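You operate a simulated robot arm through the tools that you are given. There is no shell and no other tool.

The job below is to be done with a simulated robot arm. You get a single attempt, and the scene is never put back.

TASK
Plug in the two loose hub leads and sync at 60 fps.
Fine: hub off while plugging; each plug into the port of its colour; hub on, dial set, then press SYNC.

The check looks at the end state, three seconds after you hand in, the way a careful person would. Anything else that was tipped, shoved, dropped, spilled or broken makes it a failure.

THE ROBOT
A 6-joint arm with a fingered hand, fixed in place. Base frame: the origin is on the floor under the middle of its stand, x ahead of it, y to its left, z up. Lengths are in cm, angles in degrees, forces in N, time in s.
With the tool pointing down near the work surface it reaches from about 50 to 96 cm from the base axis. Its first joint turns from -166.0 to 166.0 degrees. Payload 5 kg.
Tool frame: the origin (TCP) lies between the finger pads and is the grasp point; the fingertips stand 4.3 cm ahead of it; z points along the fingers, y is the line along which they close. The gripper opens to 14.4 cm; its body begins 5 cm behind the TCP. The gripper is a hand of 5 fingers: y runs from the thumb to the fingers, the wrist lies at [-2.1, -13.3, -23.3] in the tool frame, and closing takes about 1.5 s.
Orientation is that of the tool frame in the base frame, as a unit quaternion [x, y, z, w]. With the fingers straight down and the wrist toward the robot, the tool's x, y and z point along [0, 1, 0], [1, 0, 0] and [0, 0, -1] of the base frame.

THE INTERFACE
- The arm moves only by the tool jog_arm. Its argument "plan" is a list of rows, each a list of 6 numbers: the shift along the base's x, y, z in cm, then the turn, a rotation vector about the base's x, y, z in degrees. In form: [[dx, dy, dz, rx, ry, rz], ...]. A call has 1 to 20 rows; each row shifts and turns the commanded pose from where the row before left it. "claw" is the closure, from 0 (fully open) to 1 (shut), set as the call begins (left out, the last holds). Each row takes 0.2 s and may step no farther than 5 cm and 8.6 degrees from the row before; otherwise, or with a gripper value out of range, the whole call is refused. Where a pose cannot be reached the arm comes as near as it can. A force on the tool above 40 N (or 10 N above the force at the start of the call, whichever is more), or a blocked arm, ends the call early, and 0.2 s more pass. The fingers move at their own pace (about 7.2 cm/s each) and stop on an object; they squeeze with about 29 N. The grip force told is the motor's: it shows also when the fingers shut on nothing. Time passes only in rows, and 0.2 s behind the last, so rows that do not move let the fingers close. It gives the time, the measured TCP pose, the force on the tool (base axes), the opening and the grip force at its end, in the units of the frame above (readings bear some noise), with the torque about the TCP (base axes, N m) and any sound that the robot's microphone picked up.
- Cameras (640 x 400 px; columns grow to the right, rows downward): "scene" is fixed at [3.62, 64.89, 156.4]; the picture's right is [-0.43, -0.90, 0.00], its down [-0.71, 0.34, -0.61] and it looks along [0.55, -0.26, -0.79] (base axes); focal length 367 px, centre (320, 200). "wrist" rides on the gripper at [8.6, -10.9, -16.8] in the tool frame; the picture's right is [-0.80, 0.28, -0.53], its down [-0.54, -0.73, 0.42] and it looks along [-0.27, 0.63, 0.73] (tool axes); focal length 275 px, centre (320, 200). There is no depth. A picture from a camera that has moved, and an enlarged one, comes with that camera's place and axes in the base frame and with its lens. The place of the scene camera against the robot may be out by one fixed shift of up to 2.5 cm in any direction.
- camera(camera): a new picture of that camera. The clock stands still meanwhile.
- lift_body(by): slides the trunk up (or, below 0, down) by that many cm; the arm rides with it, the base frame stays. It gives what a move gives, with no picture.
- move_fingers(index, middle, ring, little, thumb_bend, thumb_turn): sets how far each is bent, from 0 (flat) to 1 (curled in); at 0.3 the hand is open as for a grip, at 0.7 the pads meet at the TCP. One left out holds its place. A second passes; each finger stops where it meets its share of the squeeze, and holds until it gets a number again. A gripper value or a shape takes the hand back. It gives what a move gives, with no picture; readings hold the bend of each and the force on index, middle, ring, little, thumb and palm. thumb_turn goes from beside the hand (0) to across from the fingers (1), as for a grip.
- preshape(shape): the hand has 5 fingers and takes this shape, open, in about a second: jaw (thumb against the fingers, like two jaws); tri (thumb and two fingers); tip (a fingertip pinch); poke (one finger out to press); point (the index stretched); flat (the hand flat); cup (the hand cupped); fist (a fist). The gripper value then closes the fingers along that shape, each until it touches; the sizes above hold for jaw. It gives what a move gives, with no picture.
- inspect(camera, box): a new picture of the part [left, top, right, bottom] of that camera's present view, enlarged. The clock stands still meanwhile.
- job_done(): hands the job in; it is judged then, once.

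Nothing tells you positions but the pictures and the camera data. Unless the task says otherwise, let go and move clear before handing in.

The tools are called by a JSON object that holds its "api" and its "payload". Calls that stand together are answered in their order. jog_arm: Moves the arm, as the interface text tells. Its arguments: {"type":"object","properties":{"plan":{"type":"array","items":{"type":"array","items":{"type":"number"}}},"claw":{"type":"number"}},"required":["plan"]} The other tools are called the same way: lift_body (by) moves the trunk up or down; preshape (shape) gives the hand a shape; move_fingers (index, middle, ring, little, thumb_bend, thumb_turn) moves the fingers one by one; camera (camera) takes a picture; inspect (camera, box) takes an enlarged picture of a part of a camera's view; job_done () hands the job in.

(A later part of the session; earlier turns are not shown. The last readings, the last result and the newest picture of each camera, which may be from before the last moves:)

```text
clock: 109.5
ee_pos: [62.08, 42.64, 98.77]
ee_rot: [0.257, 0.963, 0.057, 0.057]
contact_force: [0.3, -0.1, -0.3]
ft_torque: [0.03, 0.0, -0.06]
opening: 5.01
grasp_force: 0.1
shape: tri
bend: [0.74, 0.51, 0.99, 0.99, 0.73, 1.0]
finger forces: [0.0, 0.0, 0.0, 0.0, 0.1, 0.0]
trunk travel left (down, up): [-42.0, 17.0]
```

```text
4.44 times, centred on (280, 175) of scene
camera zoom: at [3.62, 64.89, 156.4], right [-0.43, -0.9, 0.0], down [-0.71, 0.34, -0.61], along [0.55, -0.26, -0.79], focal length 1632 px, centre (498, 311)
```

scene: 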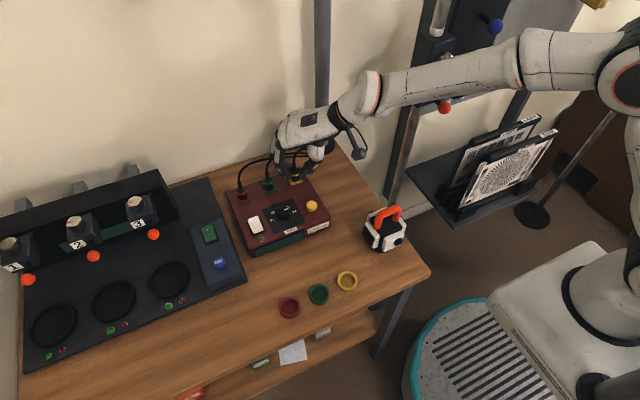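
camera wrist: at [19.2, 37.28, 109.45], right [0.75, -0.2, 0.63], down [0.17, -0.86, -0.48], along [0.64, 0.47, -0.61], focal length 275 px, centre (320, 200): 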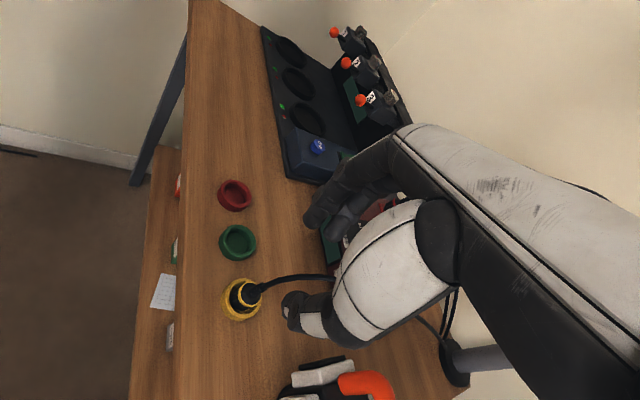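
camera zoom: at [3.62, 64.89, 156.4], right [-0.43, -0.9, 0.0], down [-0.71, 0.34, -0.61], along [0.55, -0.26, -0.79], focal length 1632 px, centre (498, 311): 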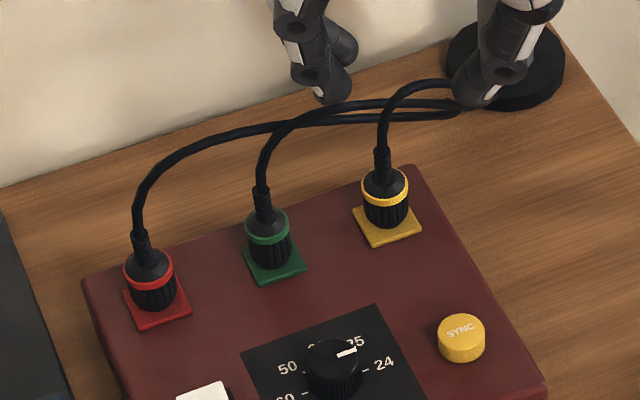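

{"api": "inspect", "payload": {"camera": "scene", "box": [240, 184, 264, 208]}}

{"api": "inspect", "payload": {"camera": "scene", "box": [266, 174, 290, 198]}}

{"api": "inspect", "payload": {"camera": "scene", "box": [292, 165, 316, 189]}}

{"api": "camera", "payload": {"camera": "wrist"}}

```text
16.00 times, centred on (252, 196) of scene
camera zoom: at [3.62, 64.89, 156.4], right [-0.43, -0.9, 0.0], down [-0.71, 0.34, -0.61], along [0.55, -0.26, -0.79], focal length 5873 px, centre (1408, 264)
```

zoom: 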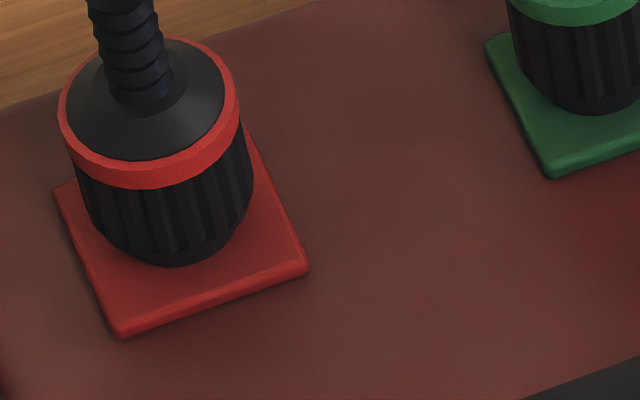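

```text
16.00 times, centred on (278, 186) of scene
camera zoom: at [3.62, 64.89, 156.4], right [-0.43, -0.9, 0.0], down [-0.71, 0.34, -0.61], along [0.55, -0.26, -0.79], focal length 5873 px, centre (992, 424)
```

zoom: 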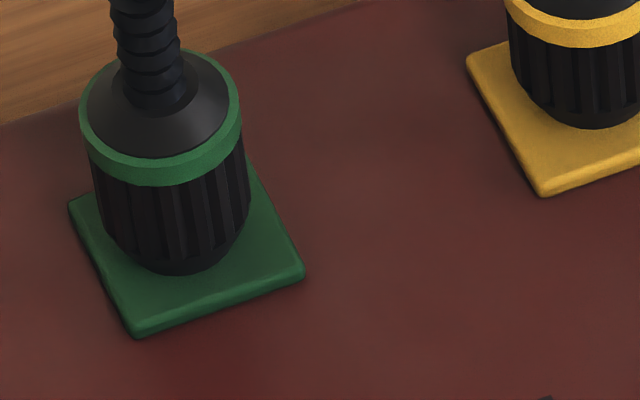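

```text
16.00 times, centred on (304, 177) of scene
camera zoom: at [3.62, 64.89, 156.4], right [-0.43, -0.9, 0.0], down [-0.71, 0.34, -0.61], along [0.55, -0.26, -0.79], focal length 5873 px, centre (576, 568)
```

zoom: 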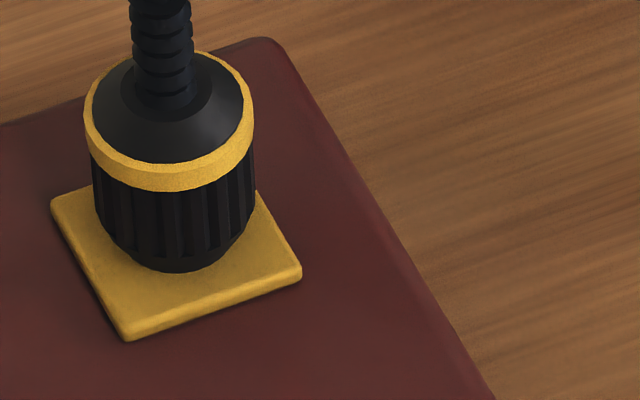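

```text
taken
camera wrist: at [46.99, 36.32, 113.23], right [0.75, -0.2, 0.63], down [0.17, -0.86, -0.48], along [0.64, 0.47, -0.61], focal length 275 px, centre (320, 200)
```

wrist: 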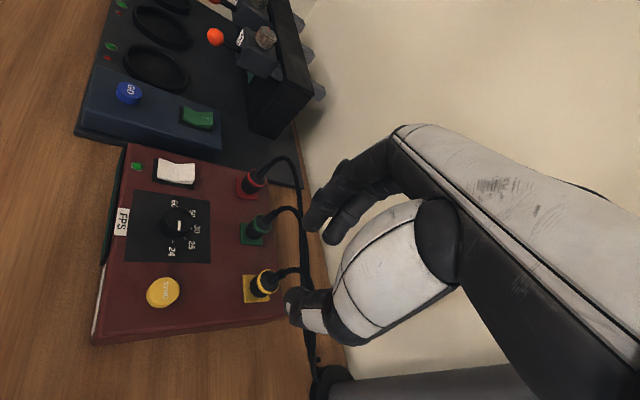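

Geometry suggests yellow sits like red while green may be a few mm high; the hub's own display is the definitive readout. I'll go switch the hub on briefly to read "LEADS n/3". First, return the hand to the straight-down default orientation at a safe height.

{"api": "jog_arm", "payload": {"plan": [[-1, 0.5, 3, 0, 0, 0], [-1, 0.5, 3, -4.65, 8.05, 0], [-1, 0.5, 1, 0, 0, -7.5], [-0.5, 1, 0, 0, 0, -7.5], [-0.5, 1, 0, 0, 0, -7.5], [-0.5, 1, 0, 0, 0, -7.5], [-0.5, 1, 0, 0, 0, -7.5], [-0.5, 1, 0, 0, 0, -7.5], [-0.5, 1, 0, 0, 0, -7.5], [-0.5, 1, 0, 0, 0, -7.5], [0, 0, 0, 0, 0, 0]]}}

{"api": "preshape", "payload": {"shape": "poke"}}

{"api": "camera", "payload": {"camera": "wrist"}}

```text
refused: row 2 steps farther than a row can; nothing moved
```

```text
clock: 110.5
ee_pos: [62.03, 42.61, 98.73]
ee_rot: [0.257, 0.963, 0.057, 0.057]
contact_force: [0.5, 0.3, 0.4]
ft_torque: [0.0, 0.0, 0.01]
opening: 0.0
grasp_force: 0.0
shape: poke
bend: [0.7, 0.7, 0.99, 0.99, 1.0, 1.0]
finger forces: [0.0, 0.1, 0.0, 0.0, 0.0, 0.0]
trunk travel left (down, up): [-42.0, 17.0]
```

```text
taken
camera wrist: at [47.01, 36.34, 113.2], right [0.75, -0.2, 0.63], down [0.17, -0.86, -0.48], along [0.64, 0.47, -0.61], focal length 275 px, centre (320, 200)
```

wrist: 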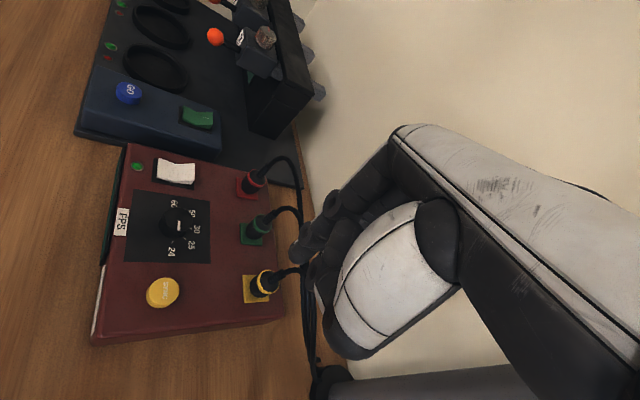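

The tilt row was too large; I'll split it.

{"api": "jog_arm", "payload": {"plan": [[-1, 0.5, 3, 0, 0, 0], [-1, 0.5, 3, -2.33, 4.02, 0], [-1, 0.5, 1, -2.32, 4.03, 0], [-0.5, 1, 0, 0, 0, -7.5], [-0.5, 1, 0, 0, 0, -7.5], [-0.5, 1, 0, 0, 0, -7.5], [-0.5, 1, 0, 0, 0, -7.5], [-0.5, 1, 0, 0, 0, -7.5], [-0.5, 1, 0, 0, 0, -7.5], [-0.5, 1, 0, 0, 0, -7.5], [-0.5, 1, 0, 0, 0, -7.5], [0, 0, 0, 0, 0, 0]]}}

{"api": "camera", "payload": {"camera": "wrist"}}

{"api": "camera", "payload": {"camera": "scene"}}

```text
clock: 113.0
ee_pos: [55.17, 52.31, 105.63]
ee_rot: [0.707, 0.707, 0.002, 0.0]
contact_force: [0.3, 0.8, -0.2]
ft_torque: [-0.03, -0.01, 0.0]
opening: 0.03
grasp_force: 0.1
shape: poke
bend: [0.7, 0.7, 0.99, 0.99, 1.0, 1.0]
finger forces: [0.1, 0.1, 0.1, 0.1, 0.0, 0.0]
trunk travel left (down, up): [-42.0, 17.0]
```

```text
taken
camera wrist: at [44.19, 60.92, 122.62], right [0.28, -0.8, 0.53], down [-0.72, -0.54, -0.43], along [0.63, -0.27, -0.73], focal length 275 px, centre (320, 200)
```

wrist: 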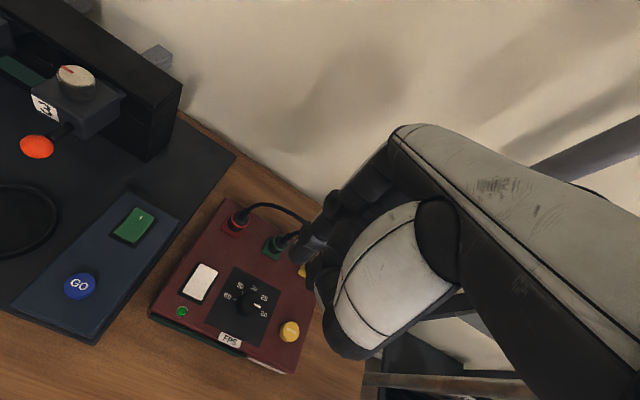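

```text
taken
```

scene: 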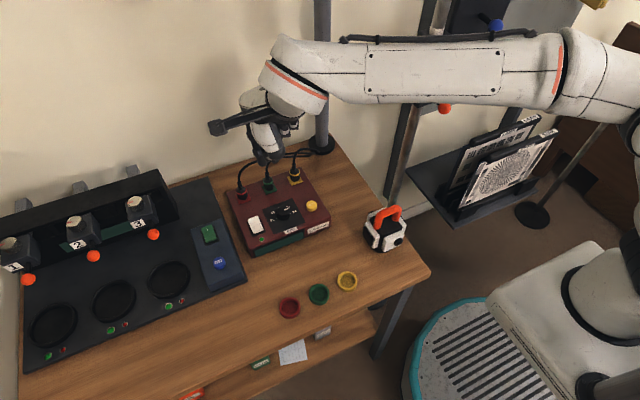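

Now move above the raised far end of the rocker and press it to switch on and read the display.

{"api": "jog_arm", "payload": {"plan": [[0.2, 3, -2, 0, 0, 0], [0.2, 2.8, -4, 0, 0, 0], [0, 0, -4, 0, 0, 0], [0, 0, -4, 0, 0, 0], [0, 0, 0, 0, 0, 0]]}}

{"api": "inspect", "payload": {"camera": "wrist", "box": [200, 180, 360, 380]}}

```text
clock: 114.2
ee_pos: [55.54, 58.26, 91.65]
ee_rot: [0.706, 0.708, 0.002, 0.0]
contact_force: [0.4, -0.1, -0.9]
ft_torque: [-0.06, 0.01, -0.03]
opening: 0.0
grasp_force: 0.0
shape: poke
bend: [0.7, 0.7, 0.99, 0.99, 1.0, 1.0]
finger forces: [0.1, 0.0, 0.0, 0.0, 0.0, 0.0]
trunk travel left (down, up): [-42.0, 17.0]
```

```text
2.00 times, centred on (280, 280) of wrist
camera zoom: at [44.58, 66.78, 108.66], right [0.28, -0.8, 0.53], down [-0.72, -0.54, -0.43], along [0.63, -0.26, -0.73], focal length 551 px, centre (400, 40)
```

zoom: 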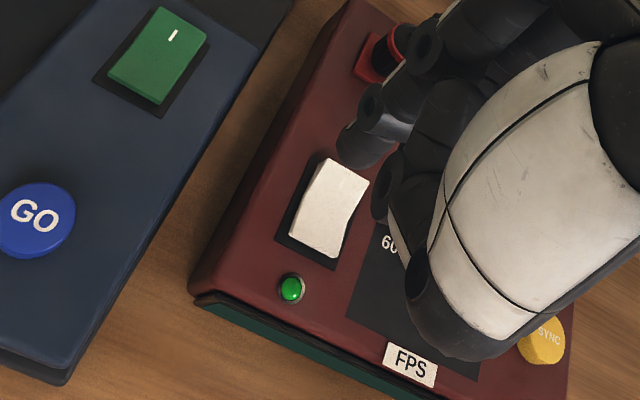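

{"api": "jog_arm", "payload": {"plan": [[-0.35, -0.1, -1.5, 0, 0, 0], [0, 0, -0.8, 0, 0, 0], [0, 0, -0.3, 0, 0, 0], [0, 0, -0.3, 0, 0, 0], [0, 0, 0, 0, 0, 0]]}}

{"api": "inspect", "payload": {"camera": "wrist", "box": [200, 180, 360, 380]}}

```text
clock: 115.5
ee_pos: [55.11, 58.01, 88.84]
ee_rot: [0.706, 0.708, 0.001, 0.0]
contact_force: [0.0, 0.1, 0.3]
ft_torque: [-0.02, 0.01, 0.0]
opening: 0.0
grasp_force: 0.0
shape: poke
bend: [0.7, 0.7, 0.99, 0.99, 1.0, 1.0]
finger forces: [0.1, 0.0, 0.0, 0.0, 0.1, 0.0]
trunk travel left (down, up): [-42.0, 17.0]
```

```text
2.00 times, centred on (280, 280) of wrist
camera zoom: at [44.18, 66.57, 105.69], right [0.28, -0.8, 0.53], down [-0.72, -0.54, -0.43], along [0.63, -0.26, -0.73], focal length 551 px, centre (400, 40)
```

zoom: 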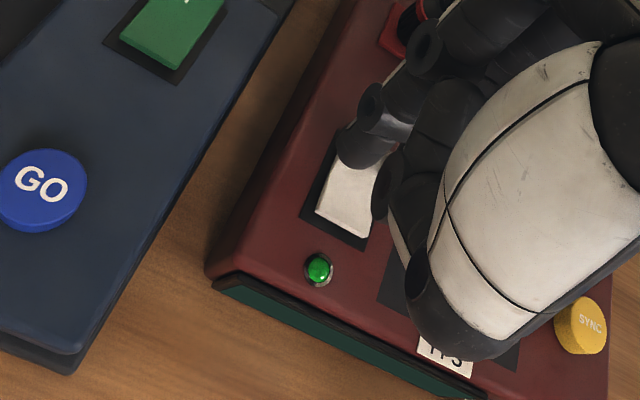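

{"api": "jog_arm", "payload": {"plan": [[0, 0, -0.2, 0, 0, 0], [0, 0, -0.2, 0, 0, 0], [0, 0, -0.2, 0, 0, 0], [0, 0, 0, 0, 0, 0]]}}

{"api": "inspect", "payload": {"camera": "wrist", "box": [200, 180, 360, 380]}}

```text
clock: 116.5
ee_pos: [55.15, 57.94, 88.17]
ee_rot: [0.706, 0.708, 0.001, 0.0]
contact_force: [0.0, -0.7, 0.1]
ft_torque: [-0.02, 0.01, 0.02]
opening: 0.0
grasp_force: 0.0
shape: poke
bend: [0.7, 0.7, 0.99, 0.99, 1.0, 1.0]
finger forces: [0.1, 0.0, 0.1, 0.0, 0.0, 0.0]
trunk travel left (down, up): [-42.0, 17.0]
```

```text
2.00 times, centred on (280, 280) of wrist
camera zoom: at [44.24, 66.51, 105.04], right [0.29, -0.8, 0.53], down [-0.72, -0.54, -0.42], along [0.63, -0.26, -0.73], focal length 551 px, centre (400, 40)
```

zoom: 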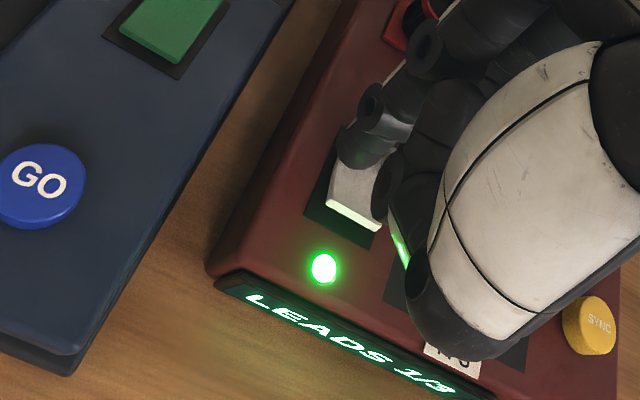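

The hub reads "LEADS 1/3" — neither plug is truly latched. I'll switch it off again before replugging.

{"api": "jog_arm", "payload": {"plan": [[0, 0, 2, 0, 0, 0], [-1.2, 0, 0.5, 0, 0, 0], [-1.1, 0, 0, 0, 0, 0], [0, 0, -1, 0, 0, 0], [0, 0, -0.6, 0, 0, 0], [0, 0, -0.4, 0, 0, 0], [0, 0, -0.2, 0, 0, 0], [0, 0, -0.2, 0, 0, 0], [0, 0, 0, 0, 0, 0]]}}

{"api": "inspect", "payload": {"camera": "wrist", "box": [200, 180, 360, 380]}}

```text
clock: 118.5
ee_pos: [52.83, 58.0, 88.28]
ee_rot: [0.707, 0.708, 0.002, 0.0]
contact_force: [-0.1, 0.0, 2.0]
ft_torque: [0.03, -0.01, -0.01]
opening: 0.0
grasp_force: 0.0
shape: poke
bend: [0.7, 0.7, 0.99, 0.99, 1.0, 1.0]
finger forces: [0.0, 0.6, 0.0, 0.0, 0.0, 0.1]
trunk travel left (down, up): [-42.0, 17.0]
```

```text
2.00 times, centred on (280, 280) of wrist
camera zoom: at [41.97, 66.58, 105.18], right [0.28, -0.8, 0.53], down [-0.72, -0.54, -0.43], along [0.63, -0.26, -0.73], focal length 551 px, centre (400, 40)
```

zoom: 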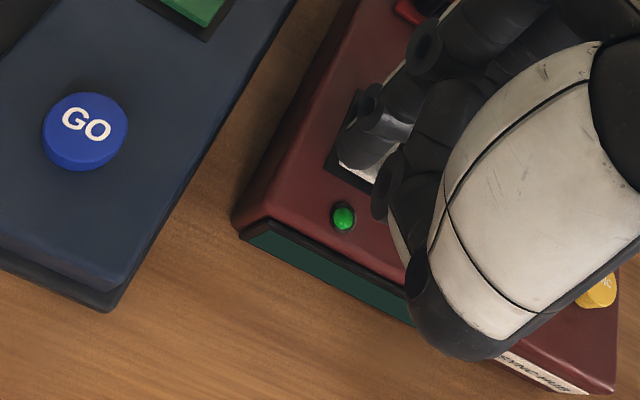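

Hub is off again. Back up, return to the tilted 60° orientation, re-shape to tri, and go back to the yellow plug.

{"api": "jog_arm", "payload": {"plan": [[0, 0, 2, 0, 0, 0], [0, 0, 4, 0, 0, 0], [0, 0, 4.5, 0, 0, 0], [0, 0, 4.5, 0, 0, 0], [1, -1.5, 2, 0, 0, 0], [1, -1.5, 0, 0, 0, 7.5], [1, -1.5, 0, 0, 0, 7.5], [1, -1.5, 0, 0, 0, 7.5], [1, -1.5, 0, 0, 0, 7.5], [1, -1.5, 0, 0, 0, 7.5], [1, -1.5, 0, 0, 0, 7.5], [1, -1.5, 0, 0, 0, 7.5], [1, -1.5, 0, 0, 0, 7.5], [0, -1, -1, 2.33, -4.02, 0], [0, -1, -1, 2.32, -4.03, 0], [0, 0, 0, 0, 0, 0]]}}

{"api": "preshape", "payload": {"shape": "tri"}}

{"api": "jog_arm", "payload": {"plan": [[0, 0, 0, 0, 0, 0], [0, 0, 0, 0, 0, 0], [0, 0, 0, 0, 0, 0], [0, 0, 0, 0, 0, 0]], "claw": 0.65}}

{"api": "inspect", "payload": {"camera": "scene", "box": [220, 90, 350, 210]}}

```text
clock: 121.8
ee_pos: [61.93, 42.52, 103.5]
ee_rot: [0.258, 0.963, 0.058, 0.057]
contact_force: [-0.2, 0.2, 0.6]
ft_torque: [0.03, -0.01, 0.02]
opening: 0.03
grasp_force: 0.1
shape: poke
bend: [0.7, 0.7, 0.99, 0.99, 1.0, 1.0]
finger forces: [0.1, 0.0, 0.0, 0.0, 0.0, 0.0]
trunk travel left (down, up): [-42.0, 17.0]
```

```text
clock: 122.8
ee_pos: [61.97, 42.55, 103.48]
ee_rot: [0.257, 0.963, 0.058, 0.056]
contact_force: [0.5, 0.2, -0.9]
ft_torque: [0.01, -0.01, -0.01]
opening: 14.37
grasp_force: 0.0
shape: tri
bend: [0.3, 0.3, 0.99, 0.99, 0.3, 0.98]
finger forces: [0.0, 0.0, 0.1, 0.1, 0.1, 0.1]
trunk travel left (down, up): [-42.0, 17.0]
```

```text
clock: 123.8
ee_pos: [61.97, 42.42, 103.42]
ee_rot: [0.257, 0.963, 0.058, 0.056]
contact_force: [-0.2, 0.1, 0.2]
ft_torque: [0.01, -0.01, -0.03]
opening: 5.09
grasp_force: 0.1
shape: tri
bend: [0.74, 0.51, 0.99, 0.99, 0.73, 1.0]
finger forces: [0.0, 0.0, 0.0, 0.1, 0.1, 0.1]
trunk travel left (down, up): [-42.0, 17.0]
```

```text
3.33 times, centred on (285, 150) of scene
camera zoom: at [3.62, 64.89, 156.4], right [-0.43, -0.9, 0.0], down [-0.71, 0.34, -0.61], along [0.55, -0.26, -0.79], focal length 1224 px, centre (437, 367)
```

zoom: 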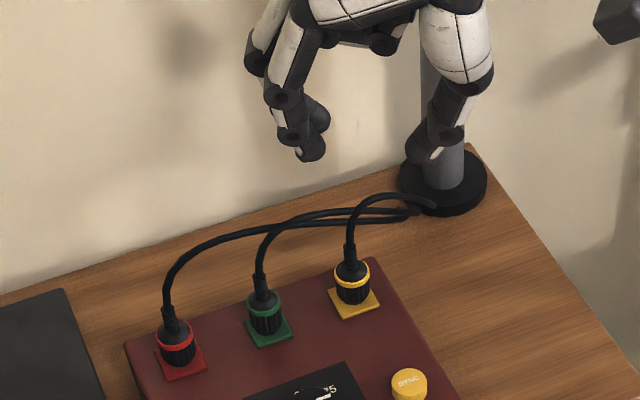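

{"api": "jog_arm", "payload": {"plan": [[-0.5, -0.15, 0, 0, 0, 0], [0.57, 0.33, -4, 0, 0, 0], [0.57, 0.33, -4, 0, 0, 0], [0.36, 0.21, -2.5, 0, 0, 0], [0, 0, 0, 0, 0, 0]]}}

{"api": "inspect", "payload": {"camera": "scene", "box": [270, 140, 330, 200]}}

{"api": "inspect", "payload": {"camera": "wrist", "box": [240, 180, 360, 320]}}

```text
clock: 125.0
ee_pos: [63.02, 43.4, 93.1]
ee_rot: [0.257, 0.963, 0.058, 0.057]
contact_force: [0.8, -0.4, 0.3]
ft_torque: [-0.03, 0.0, -0.01]
opening: 5.1
grasp_force: 0.1
shape: tri
bend: [0.74, 0.51, 0.99, 0.99, 0.73, 1.0]
finger forces: [0.1, 0.0, 0.0, 0.1, 0.0, 0.1]
trunk travel left (down, up): [-42.0, 17.0]
```

```text
6.67 times, centred on (300, 170) of scene
camera zoom: at [3.62, 64.89, 156.4], right [-0.43, -0.9, 0.0], down [-0.71, 0.34, -0.61], along [0.55, -0.26, -0.79], focal length 2447 px, centre (453, 400)
```

zoom: 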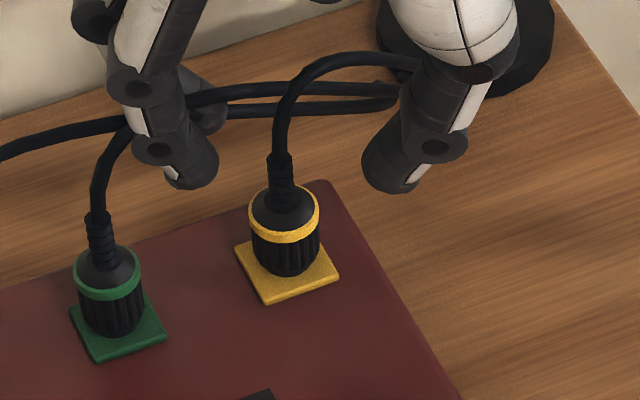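

```text
2.86 times, centred on (300, 250) of wrist
camera zoom: at [47.97, 36.96, 107.5], right [0.75, -0.2, 0.63], down [0.17, -0.86, -0.48], along [0.64, 0.47, -0.61], focal length 786 px, centre (377, 57)
```

zoom: 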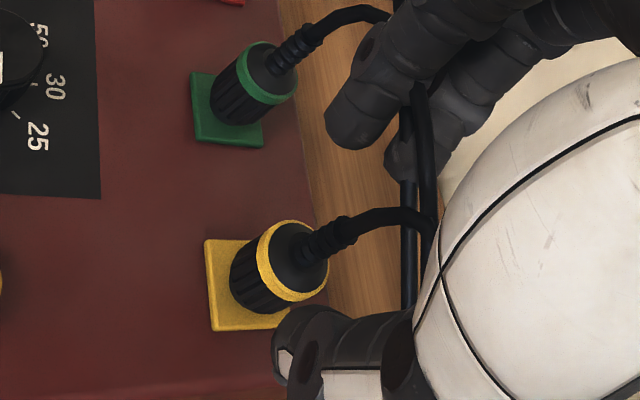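

{"api": "jog_arm", "payload": {"plan": [[0.26, 0.1, -2, 0, 0, 0], [0.2, 0.1, -1.7, 0, 0, 0], [0, 0, 0, 0, 0, 0]]}}

{"api": "inspect", "payload": {"camera": "scene", "box": [282, 162, 306, 186]}}

{"api": "inspect", "payload": {"camera": "wrist", "box": [260, 200, 350, 300]}}

```text
clock: 125.8
ee_pos: [63.43, 43.6, 89.14]
ee_rot: [0.257, 0.963, 0.058, 0.056]
contact_force: [-0.7, -0.4, 0.2]
ft_torque: [-0.03, 0.0, 0.03]
opening: 5.07
grasp_force: 0.1
shape: tri
bend: [0.74, 0.51, 0.99, 0.99, 0.73, 1.0]
finger forces: [0.1, 0.1, 0.0, 0.1, 0.0, 0.1]
trunk travel left (down, up): [-42.0, 17.0]
```

```text
16.00 times, centred on (294, 174) of scene
camera zoom: at [3.62, 64.89, 156.4], right [-0.43, -0.9, 0.0], down [-0.71, 0.34, -0.61], along [0.55, -0.26, -0.79], focal length 5873 px, centre (736, 616)
```

zoom: 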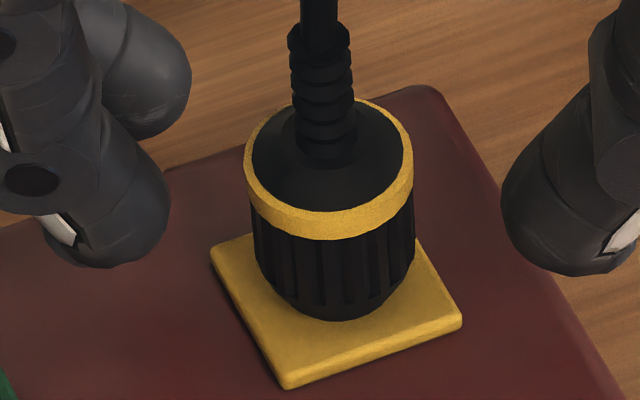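

```text
4.00 times, centred on (305, 250) of wrist
camera zoom: at [48.3, 37.18, 103.68], right [0.75, -0.2, 0.63], down [0.17, -0.86, -0.48], along [0.64, 0.47, -0.61], focal length 1101 px, centre (380, 0)
```

zoom: 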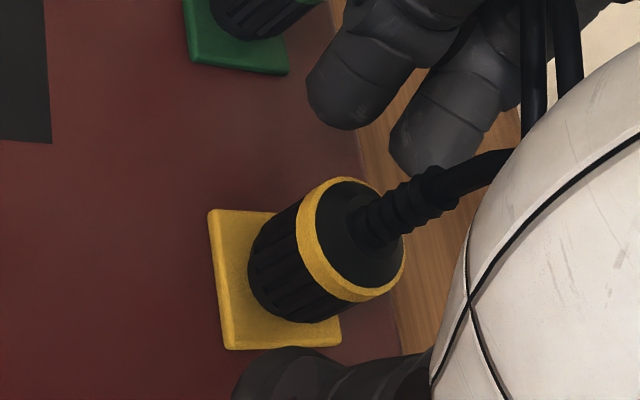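

{"api": "jog_arm", "payload": {"plan": [[0, 0, 0, 0, 0, 0], [0, 0, 0, 0, 0, 0], [0, 0, 0, 0, 0, 0], [0, 0, 0, 0, 0, 0], [0, 0, 0, 0, 0, 0], [0, 0, 0, 0, 0, 0], [0, 0, 0, 0, 0, 0]], "claw": 1.0}}

{"api": "jog_arm", "payload": {"plan": [[0, 0, 0.5, 0, 0, 0], [0, 0, 1, 0, 0, 0], [0, 0, 1.5, 0, 0, 0], [0, 0, 0, 0, 0, 0]]}}

{"api": "inspect", "payload": {"camera": "scene", "box": [275, 150, 315, 190]}}

{"api": "inspect", "payload": {"camera": "wrist", "box": [260, 220, 340, 300]}}

```text
clock: 127.3
ee_pos: [63.47, 43.58, 89.39]
ee_rot: [0.256, 0.963, 0.058, 0.057]
contact_force: [-0.7, -0.1, 0.5]
ft_torque: [-0.03, -0.01, 0.0]
opening: 1.61
grasp_force: 28.9
shape: tri
bend: [0.72, 0.64, 1.0, 1.0, 0.74, 1.0]
finger forces: [10.8, 11.2, 0.1, 0.0, 25.2, 0.0]
trunk travel left (down, up): [-42.0, 17.0]
```

```text
clock: 128.3
ee_pos: [63.33, 43.18, 92.08]
ee_rot: [0.256, 0.963, 0.058, 0.056]
contact_force: [-0.7, 0.0, -1.1]
ft_torque: [0.02, 0.0, -0.02]
opening: 1.61
grasp_force: 29.1
shape: tri
bend: [0.72, 0.64, 1.0, 1.0, 0.74, 1.0]
finger forces: [10.9, 11.4, 0.0, 0.0, 25.2, 0.1]
trunk travel left (down, up): [-42.0, 17.0]
```

```text
10.00 times, centred on (295, 170) of scene
camera zoom: at [3.62, 64.89, 156.4], right [-0.43, -0.9, 0.0], down [-0.71, 0.34, -0.61], along [0.55, -0.26, -0.79], focal length 3671 px, centre (570, 500)
```

zoom: 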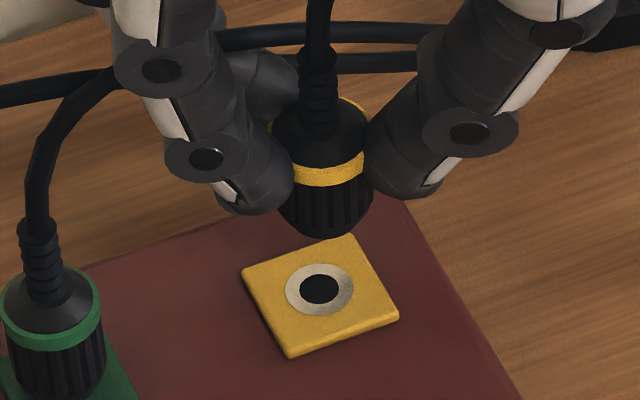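

```text
5.00 times, centred on (300, 260) of wrist
camera zoom: at [48.28, 36.89, 106.48], right [0.75, -0.2, 0.63], down [0.17, -0.86, -0.48], along [0.64, 0.47, -0.61], focal length 1376 px, centre (420, -100)
```

zoom: 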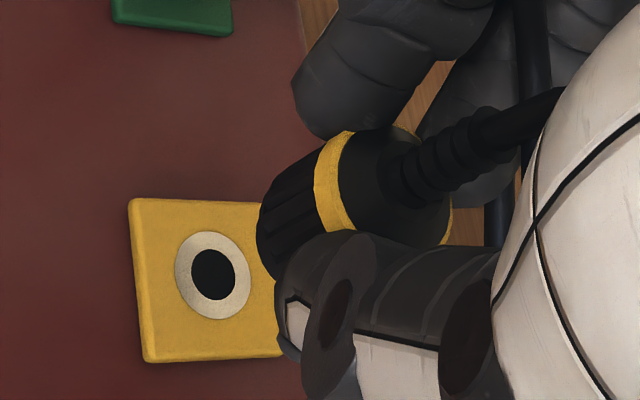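

{"api": "jog_arm", "payload": {"plan": [[0, 0.22, -1.0, 0, 0, 0], [0, 0, -1.0, 0, 0, 0], [0, 0, -0.4, 0, 0, 0], [0, 0, 0, 0, 0, 0]]}}

{"api": "inspect", "payload": {"camera": "scene", "box": [282, 162, 306, 186]}}

{"api": "inspect", "payload": {"camera": "wrist", "box": [270, 220, 340, 290]}}

```text
clock: 129.3
ee_pos: [63.32, 43.47, 89.59]
ee_rot: [0.257, 0.963, 0.058, 0.056]
contact_force: [0.1, -0.3, 0.0]
ft_torque: [0.01, 0.01, -0.02]
opening: 1.59
grasp_force: 29.0
shape: tri
bend: [0.72, 0.64, 1.0, 1.0, 0.74, 1.0]
finger forces: [10.9, 11.4, 0.0, 0.0, 25.3, 0.0]
trunk travel left (down, up): [-42.0, 17.0]
```

```text
16.00 times, centred on (294, 174) of scene
camera zoom: at [3.62, 64.89, 156.4], right [-0.43, -0.9, 0.0], down [-0.71, 0.34, -0.61], along [0.55, -0.26, -0.79], focal length 5873 px, centre (736, 616)
```

zoom: 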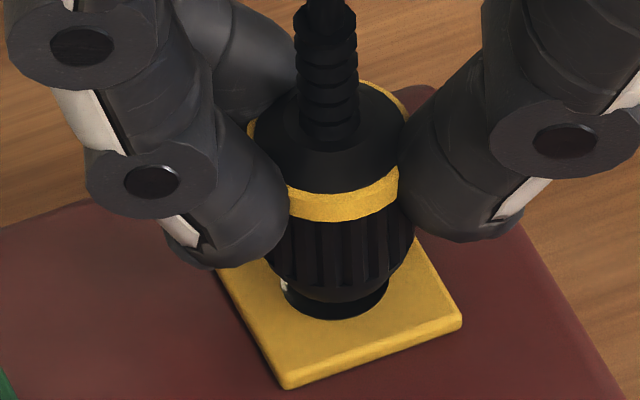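

```text
5.71 times, centred on (305, 255) of wrist
camera zoom: at [48.26, 37.14, 104.13], right [0.75, -0.2, 0.63], down [0.17, -0.86, -0.48], along [0.64, 0.47, -0.61], focal length 1573 px, centre (406, -114)
```

zoom: 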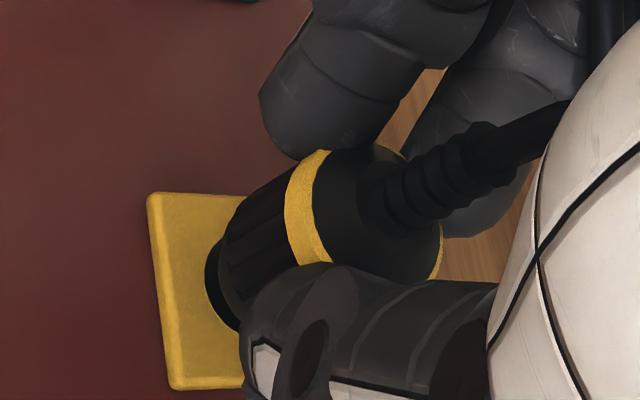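

{"api": "jog_arm", "payload": {"plan": [[0, 0.13, 0, 0, 0, 0], [0, 0, -0.25, 0, 0, 0], [0, 0, -0.1, 0, 0, 0], [0, 0, 0, 0, 0, 0]]}}

{"api": "jog_arm", "payload": {"plan": [[0, 0, -0.1, 0, 0, 0], [0, 0, 0, 0, 0, 0]]}}

{"api": "inspect", "payload": {"camera": "scene", "box": [282, 162, 306, 186]}}

```text
clock: 130.3
ee_pos: [63.31, 43.72, 89.34]
ee_rot: [0.257, 0.963, 0.058, 0.056]
contact_force: [0.2, -0.3, -0.4]
ft_torque: [-0.01, 0.02, 0.03]
opening: 1.61
grasp_force: 29.1
shape: tri
bend: [0.72, 0.64, 1.0, 1.0, 0.74, 1.0]
finger forces: [11.0, 11.4, 0.1, 0.0, 25.2, 0.0]
trunk travel left (down, up): [-42.0, 17.0]
```

```text
clock: 130.9
ee_pos: [63.36, 43.59, 89.21]
ee_rot: [0.257, 0.963, 0.058, 0.056]
contact_force: [-0.8, -0.4, 0.9]
ft_torque: [0.01, 0.0, 0.0]
opening: 1.6
grasp_force: 29.0
shape: tri
bend: [0.72, 0.64, 1.0, 1.0, 0.74, 1.0]
finger forces: [11.0, 11.4, 0.0, 0.0, 25.2, 0.1]
trunk travel left (down, up): [-42.0, 17.0]
```

```text
16.00 times, centred on (294, 174) of scene
camera zoom: at [3.62, 64.89, 156.4], right [-0.43, -0.9, 0.0], down [-0.71, 0.34, -0.61], along [0.55, -0.26, -0.79], focal length 5873 px, centre (736, 616)
```

zoom: 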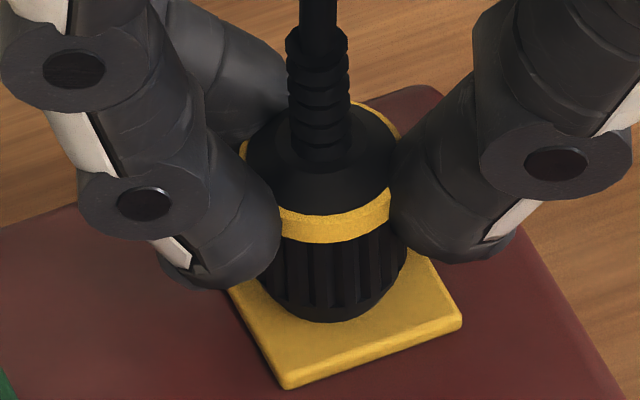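

{"api": "jog_arm", "payload": {"plan": [[0, 0, -0.1, 0, 0, 0], [0, 0, 0, 0, 0, 0]]}}

{"api": "jog_arm", "payload": {"plan": [[0, 0, -0.1, 0, 0, 0], [0, 0, 0, 0, 0, 0]]}}

```text
clock: 131.6
ee_pos: [63.27, 43.56, 89.24]
ee_rot: [0.257, 0.963, 0.059, 0.057]
contact_force: [-1.0, -1.0, 3.3]
ft_torque: [-0.08, 0.07, 0.0]
opening: 1.6
grasp_force: 29.3
shape: tri
bend: [0.72, 0.64, 1.0, 1.0, 0.74, 1.0]
finger forces: [12.4, 13.5, 0.0, 0.0, 28.1, 0.0]
trunk travel left (down, up): [-42.0, 17.0]
```

```text
clock: 132.2
ee_pos: [63.52, 43.65, 89.22]
ee_rot: [0.257, 0.963, 0.059, 0.057]
contact_force: [0.3, -1.5, 7.3]
ft_torque: [-0.1, 0.05, 0.0]
opening: 1.64
grasp_force: 29.0
shape: tri
bend: [0.72, 0.64, 1.0, 1.0, 0.74, 1.0]
finger forces: [12.6, 14.0, 0.1, 0.0, 28.7, 0.1]
trunk travel left (down, up): [-42.0, 17.0]
```

{"api": "jog_arm", "payload": {"plan": [[0, 0, -0.1, 0, 0, 0], [0, 0, 0, 0, 0, 0]]}}

{"api": "jog_arm", "payload": {"plan": [[0, 0, -0.1, 0, 0, 0], [0, 0, 0, 0, 0, 0]]}}

{"api": "inspect", "payload": {"camera": "scene", "box": [282, 162, 306, 186]}}

```text
clock: 132.8
ee_pos: [63.29, 43.75, 89.08]
ee_rot: [0.256, 0.963, 0.059, 0.056]
contact_force: [0.1, -1.5, 11.4]
ft_torque: [-0.05, 0.0, -0.01]
opening: 1.65
grasp_force: 29.2
shape: tri
bend: [0.72, 0.64, 1.0, 1.0, 0.74, 1.0]
finger forces: [12.9, 15.0, 0.0, 0.0, 29.7, 0.0]
trunk travel left (down, up): [-42.0, 17.0]
```

```text
clock: 133.3
ee_pos: [63.43, 43.63, 89.1]
ee_rot: [0.257, 0.963, 0.06, 0.057]
contact_force: [0.5, -0.7, 19.0]
ft_torque: [-0.03, -0.04, -0.02]
opening: 1.66
grasp_force: 29.3
shape: tri
bend: [0.72, 0.63, 1.0, 1.0, 0.74, 1.0]
finger forces: [13.9, 15.4, 0.1, 0.0, 31.2, 0.1]
trunk travel left (down, up): [-42.0, 17.0]
```

```text
16.00 times, centred on (294, 174) of scene
camera zoom: at [3.62, 64.89, 156.4], right [-0.43, -0.9, 0.0], down [-0.71, 0.34, -0.61], along [0.55, -0.26, -0.79], focal length 5873 px, centre (736, 616)
```

zoom: 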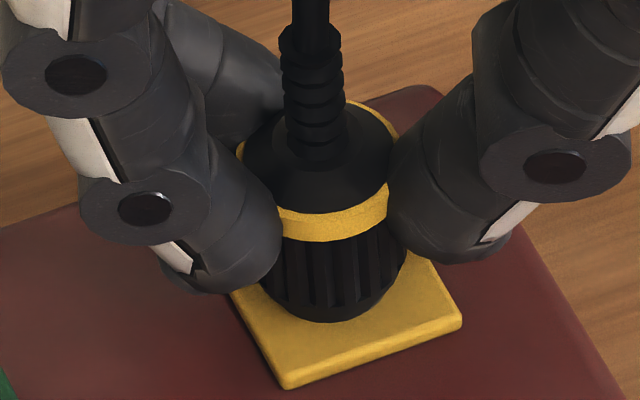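

No snap this time (ring ~5 px left of where it snapped before). I'll lift 1.5 cm, shift −0.1 in y, and try again.

{"api": "jog_arm", "payload": {"plan": [[0, 0, 0.6, 0, 0, 0], [0, 0, 1.2, 0, 0, 0], [0, -0.1, 0, 0, 0, 0], [0, 0, -0.8, 0, 0, 0], [0, 0, -0.5, 0, 0, 0], [0, 0, 0, 0, 0, 0]]}}

{"api": "inspect", "payload": {"camera": "scene", "box": [282, 162, 306, 186]}}

```text
clock: 134.8
ee_pos: [63.22, 43.65, 89.33]
ee_rot: [0.256, 0.963, 0.059, 0.056]
contact_force: [0.3, 0.1, -0.1]
ft_torque: [0.01, -0.04, 0.02]
opening: 1.66
grasp_force: 29.2
shape: tri
bend: [0.72, 0.64, 1.0, 1.0, 0.74, 1.0]
finger forces: [13.0, 13.8, 0.0, 0.1, 27.6, 0.0]
trunk travel left (down, up): [-42.0, 17.0]
```

```text
16.00 times, centred on (294, 174) of scene
camera zoom: at [3.62, 64.89, 156.4], right [-0.43, -0.9, 0.0], down [-0.71, 0.34, -0.61], along [0.55, -0.26, -0.79], focal length 5873 px, centre (736, 616)
```

zoom: 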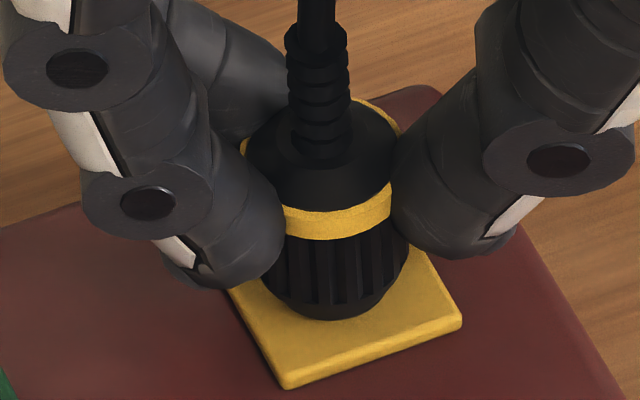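

{"api": "jog_arm", "payload": {"plan": [[0, -0.04, -0.1, 0, 0, 0], [0, 0, 0, 0, 0, 0]]}}

{"api": "jog_arm", "payload": {"plan": [[0, 0, -0.1, 0, 0, 0], [0, 0, 0, 0, 0, 0]]}}

{"api": "jog_arm", "payload": {"plan": [[0, 0, -0.1, 0, 0, 0], [0, 0, 0, 0, 0, 0]]}}

```text
clock: 135.3
ee_pos: [63.22, 43.55, 89.18]
ee_rot: [0.257, 0.963, 0.058, 0.056]
contact_force: [0.2, 0.3, -0.1]
ft_torque: [-0.02, -0.02, 0.01]
opening: 1.64
grasp_force: 29.5
shape: tri
bend: [0.72, 0.64, 1.0, 1.0, 0.74, 1.0]
finger forces: [12.9, 13.7, 0.0, 0.1, 27.7, 0.0]
trunk travel left (down, up): [-42.0, 17.0]
```

```text
clock: 135.9
ee_pos: [63.3, 43.69, 89.22]
ee_rot: [0.257, 0.963, 0.058, 0.056]
contact_force: [-0.1, -0.2, 1.0]
ft_torque: [-0.02, 0.01, 0.03]
opening: 1.65
grasp_force: 28.8
shape: tri
bend: [0.72, 0.64, 1.0, 1.0, 0.74, 1.0]
finger forces: [12.9, 13.9, 0.0, 0.0, 27.9, 0.1]
trunk travel left (down, up): [-42.0, 17.0]
```

```text
clock: 136.6
ee_pos: [63.29, 43.5, 89.15]
ee_rot: [0.257, 0.963, 0.059, 0.057]
contact_force: [0.6, 0.4, 3.8]
ft_torque: [-0.02, -0.01, 0.01]
opening: 1.64
grasp_force: 28.9
shape: tri
bend: [0.72, 0.63, 1.0, 1.0, 0.74, 1.0]
finger forces: [13.2, 14.7, 0.1, 0.0, 27.9, 0.1]
trunk travel left (down, up): [-42.0, 17.0]
```

{"api": "jog_arm", "payload": {"plan": [[0, 0, -0.1, 0, 0, 0], [0, 0, 0, 0, 0, 0]]}}

{"api": "jog_arm", "payload": {"plan": [[0, 0, -0.1, 0, 0, 0], [0, 0, 0, 0, 0, 0]]}}

{"api": "inspect", "payload": {"camera": "scene", "box": [282, 162, 306, 186]}}

```text
clock: 137.2
ee_pos: [63.25, 43.59, 89.14]
ee_rot: [0.257, 0.963, 0.059, 0.057]
contact_force: [1.4, 1.3, 8.8]
ft_torque: [0.01, -0.04, -0.01]
opening: 1.66
grasp_force: 29.0
shape: tri
bend: [0.72, 0.63, 1.0, 1.0, 0.74, 1.0]
finger forces: [13.6, 15.8, 0.0, 0.1, 28.3, 0.0]
trunk travel left (down, up): [-42.0, 17.0]
```

```text
clock: 137.8
ee_pos: [63.28, 43.58, 89.1]
ee_rot: [0.256, 0.963, 0.059, 0.057]
contact_force: [0.3, 0.0, 18.0]
ft_torque: [0.03, -0.04, -0.04]
opening: 1.67
grasp_force: 28.6
shape: tri
bend: [0.72, 0.63, 1.0, 1.0, 0.74, 1.0]
finger forces: [14.3, 16.1, 0.0, 0.0, 30.1, 0.0]
trunk travel left (down, up): [-42.0, 17.0]
```

```text
16.00 times, centred on (294, 174) of scene
camera zoom: at [3.62, 64.89, 156.4], right [-0.43, -0.9, 0.0], down [-0.71, 0.34, -0.61], along [0.55, -0.26, -0.79], focal length 5873 px, centre (736, 616)
```

zoom: 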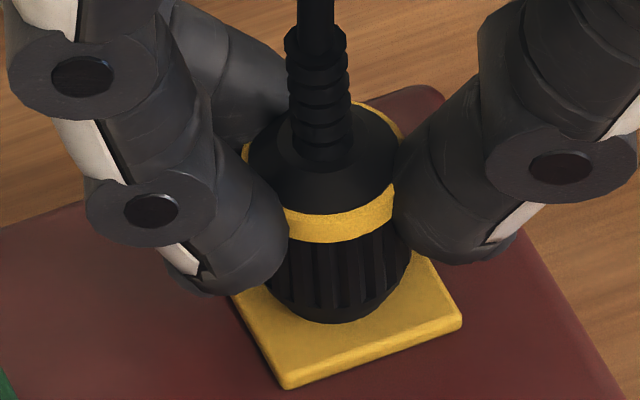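

{"api": "inspect", "payload": {"camera": "wrist", "box": [285, 230, 345, 290]}}

{"api": "inspect", "payload": {"camera": "scene", "box": [284, 160, 304, 180]}}

```text
6.67 times, centred on (315, 260) of wrist
camera zoom: at [48.21, 37.18, 103.47], right [0.75, -0.2, 0.63], down [0.17, -0.86, -0.48], along [0.64, 0.47, -0.61], focal length 1835 px, centre (353, -200)
```

zoom: 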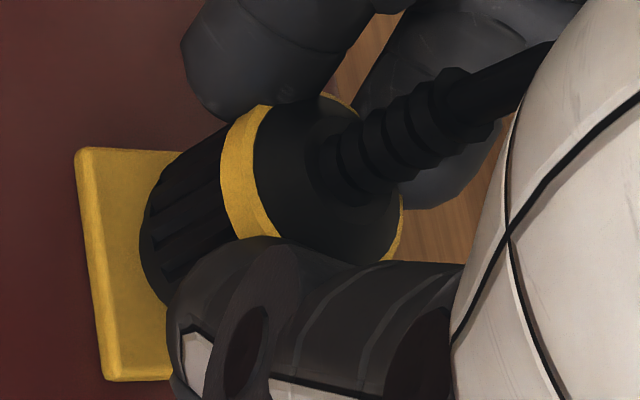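

```text
16.00 times, centred on (294, 170) of scene
camera zoom: at [3.62, 64.89, 156.4], right [-0.43, -0.9, 0.0], down [-0.71, 0.34, -0.61], along [0.55, -0.26, -0.79], focal length 5873 px, centre (736, 680)
```

zoom: 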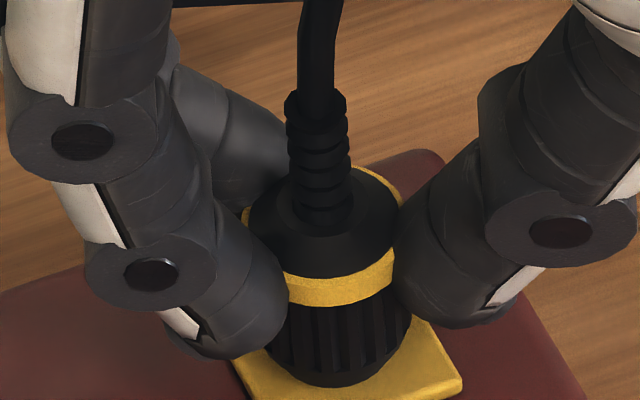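

Both views suggest the plug may need to go a bit further in +x to find the hole. With a light downward load I'll step +x in small increments, watching for a drop or snap.

{"api": "jog_arm", "payload": {"plan": [[0, 0, 0.15, 0, 0, 0], [0.07, 0, 0, 0, 0, 0], [0, 0, 0, 0, 0, 0]]}}

{"api": "jog_arm", "payload": {"plan": [[0.07, 0, 0, 0, 0, 0], [0, 0, 0, 0, 0, 0]]}}

{"api": "jog_arm", "payload": {"plan": [[0.07, 0, 0, 0, 0, 0], [0, 0, 0, 0, 0, 0]]}}

{"api": "inspect", "payload": {"camera": "scene", "box": [282, 162, 306, 186]}}

```text
clock: 138.6
ee_pos: [63.41, 43.63, 89.16]
ee_rot: [0.257, 0.963, 0.059, 0.057]
contact_force: [0.1, 1.4, 14.7]
ft_torque: [-0.01, 0.0, 0.0]
opening: 1.69
grasp_force: 29.3
shape: tri
bend: [0.72, 0.63, 1.0, 1.0, 0.74, 1.0]
finger forces: [14.4, 15.8, 0.0, 0.0, 29.5, 0.0]
trunk travel left (down, up): [-42.0, 17.0]
```

```text
clock: 139.2
ee_pos: [63.39, 43.54, 89.07]
ee_rot: [0.257, 0.963, 0.059, 0.057]
contact_force: [-2.4, -0.1, 16.4]
ft_torque: [-0.02, 0.06, -0.02]
opening: 1.69
grasp_force: 29.2
shape: tri
bend: [0.72, 0.63, 1.0, 1.0, 0.74, 1.0]
finger forces: [14.5, 14.7, 0.1, 0.0, 30.8, 0.0]
trunk travel left (down, up): [-42.0, 17.0]
```

```text
clock: 139.8
ee_pos: [63.44, 43.52, 89.18]
ee_rot: [0.256, 0.963, 0.059, 0.055]
contact_force: [-5.0, -0.4, 15.5]
ft_torque: [-0.04, 0.15, -0.01]
opening: 1.7
grasp_force: 28.9
shape: tri
bend: [0.72, 0.63, 1.0, 1.0, 0.74, 1.0]
finger forces: [15.1, 13.4, 0.0, 0.0, 31.2, 0.0]
trunk travel left (down, up): [-42.0, 17.0]
```

```text
16.00 times, centred on (294, 174) of scene
camera zoom: at [3.62, 64.89, 156.4], right [-0.43, -0.9, 0.0], down [-0.71, 0.34, -0.61], along [0.55, -0.26, -0.79], focal length 5873 px, centre (736, 616)
```

zoom: 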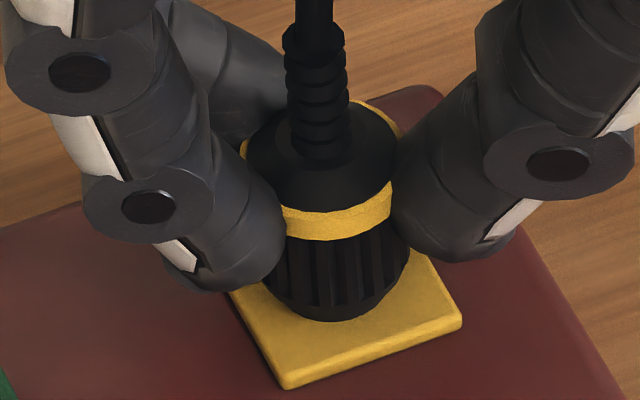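

{"api": "jog_arm", "payload": {"plan": [[0, 0, 0.15, 0, 0, 0], [0.05, 0, 0, 0, 0, 0], [0, 0, 0, 0, 0, 0]]}}

{"api": "inspect", "payload": {"camera": "scene", "box": [282, 162, 306, 186]}}

```text
clock: 140.6
ee_pos: [63.69, 43.53, 89.03]
ee_rot: [0.257, 0.963, 0.058, 0.057]
contact_force: [-3.0, -0.4, 8.2]
ft_torque: [-0.01, 0.12, -0.03]
opening: 1.65
grasp_force: 29.2
shape: tri
bend: [0.72, 0.63, 1.0, 1.0, 0.74, 1.0]
finger forces: [14.8, 14.1, 0.0, 0.0, 29.6, 0.0]
trunk travel left (down, up): [-42.0, 17.0]
```

```text
16.00 times, centred on (294, 174) of scene
camera zoom: at [3.62, 64.89, 156.4], right [-0.43, -0.9, 0.0], down [-0.71, 0.34, -0.61], along [0.55, -0.26, -0.79], focal length 5873 px, centre (736, 616)
```

zoom: 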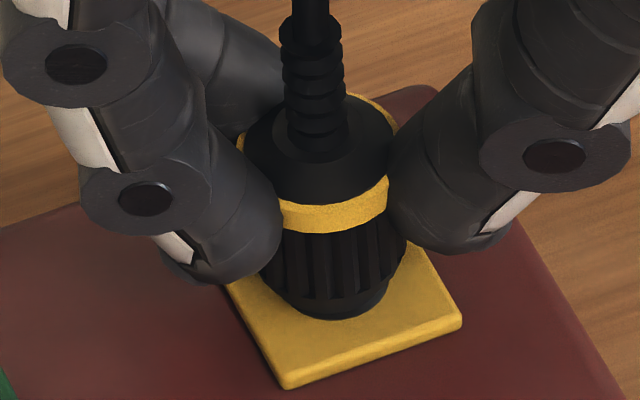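

{"api": "jog_arm", "payload": {"plan": [[0, 0, 0.12, 0, 0, 0], [0, 0, 0, 0, 0, 0]]}}

{"api": "inspect", "payload": {"camera": "scene", "box": [282, 162, 306, 186]}}

```text
clock: 141.2
ee_pos: [63.59, 43.49, 89.23]
ee_rot: [0.256, 0.963, 0.057, 0.056]
contact_force: [-1.0, 0.4, 1.7]
ft_torque: [0.03, 0.04, 0.01]
opening: 1.65
grasp_force: 29.2
shape: tri
bend: [0.72, 0.63, 1.0, 1.0, 0.74, 1.0]
finger forces: [14.3, 14.4, 0.0, 0.1, 27.7, 0.0]
trunk travel left (down, up): [-42.0, 17.0]
```

```text
16.00 times, centred on (294, 174) of scene
camera zoom: at [3.62, 64.89, 156.4], right [-0.43, -0.9, 0.0], down [-0.71, 0.34, -0.61], along [0.55, -0.26, -0.79], focal length 5873 px, centre (736, 616)
```

zoom: 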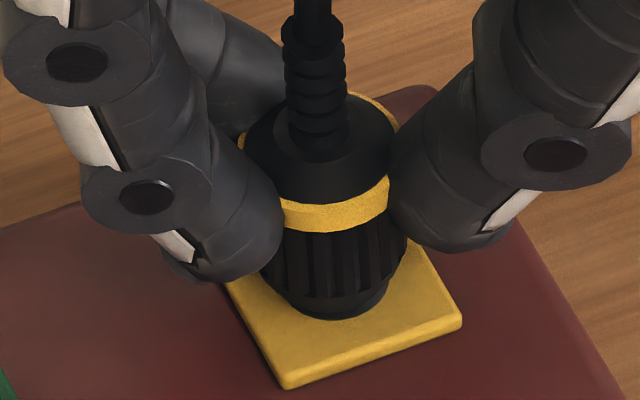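

{"api": "jog_arm", "payload": {"plan": [[0, 0, -0.1, 0, 0, 0], [0, 0, -0.1, 0, 0, 0], [0, 0, 0, 0, 0, 0]]}}

{"api": "inspect", "payload": {"camera": "scene", "box": [282, 162, 306, 186]}}

```text
clock: 141.9
ee_pos: [63.67, 43.59, 89.18]
ee_rot: [0.257, 0.963, 0.059, 0.057]
contact_force: [-1.8, -0.3, 6.4]
ft_torque: [0.03, 0.03, -0.01]
opening: 1.65
grasp_force: 29.0
shape: tri
bend: [0.72, 0.63, 1.0, 1.0, 0.74, 1.0]
finger forces: [14.7, 14.9, 0.0, 0.1, 28.4, 0.0]
trunk travel left (down, up): [-42.0, 17.0]
```

```text
16.00 times, centred on (294, 174) of scene
camera zoom: at [3.62, 64.89, 156.4], right [-0.43, -0.9, 0.0], down [-0.71, 0.34, -0.61], along [0.55, -0.26, -0.79], focal length 5873 px, centre (736, 616)
```

zoom: 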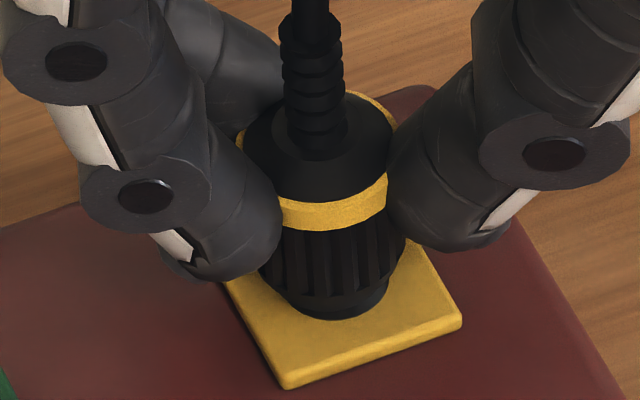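

Comparing collars at high zoom, all three sit at the same depth, so latching is a matter of position/hand-release forces. I'll lift 3 cm to re-arm, re-align carefully, snap it, null the forces, then release fast and wide as worked cleanly for green.

{"api": "jog_arm", "payload": {"plan": [[0, 0, 0.5, 0, 0, 0], [-0.2, 0, 1, 0, 0, 0], [0, 0, 1.5, 0, 0, 0], [0, 0, 0, 0, 0, 0]]}}

{"api": "inspect", "payload": {"camera": "scene", "box": [275, 150, 315, 190]}}

{"api": "inspect", "payload": {"camera": "wrist", "box": [260, 220, 340, 300]}}

```text
clock: 142.9
ee_pos: [63.33, 43.63, 92.06]
ee_rot: [0.258, 0.963, 0.058, 0.057]
contact_force: [0.7, 0.6, -0.2]
ft_torque: [-0.03, -0.02, -0.05]
opening: 1.64
grasp_force: 29.3
shape: tri
bend: [0.72, 0.63, 1.0, 1.0, 0.74, 1.0]
finger forces: [14.1, 14.7, 0.1, 0.0, 27.1, 0.0]
trunk travel left (down, up): [-42.0, 17.0]
```

```text
10.00 times, centred on (295, 170) of scene
camera zoom: at [3.62, 64.89, 156.4], right [-0.43, -0.9, 0.0], down [-0.71, 0.34, -0.61], along [0.55, -0.26, -0.79], focal length 3671 px, centre (570, 500)
```

zoom: 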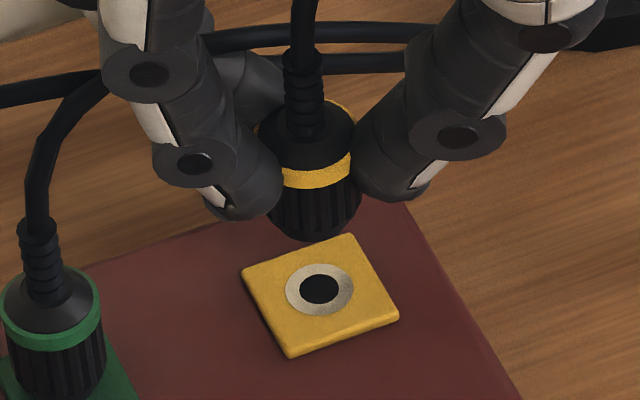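

```text
5.00 times, centred on (300, 260) of wrist
camera zoom: at [48.21, 37.23, 106.56], right [0.75, -0.2, 0.63], down [0.17, -0.86, -0.48], along [0.64, 0.47, -0.61], focal length 1376 px, centre (420, -100)
```

zoom: 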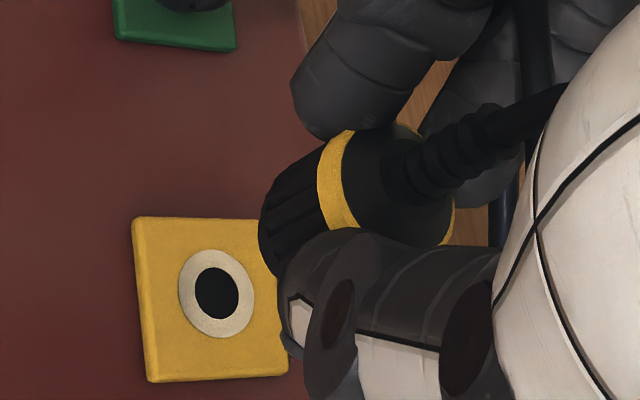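

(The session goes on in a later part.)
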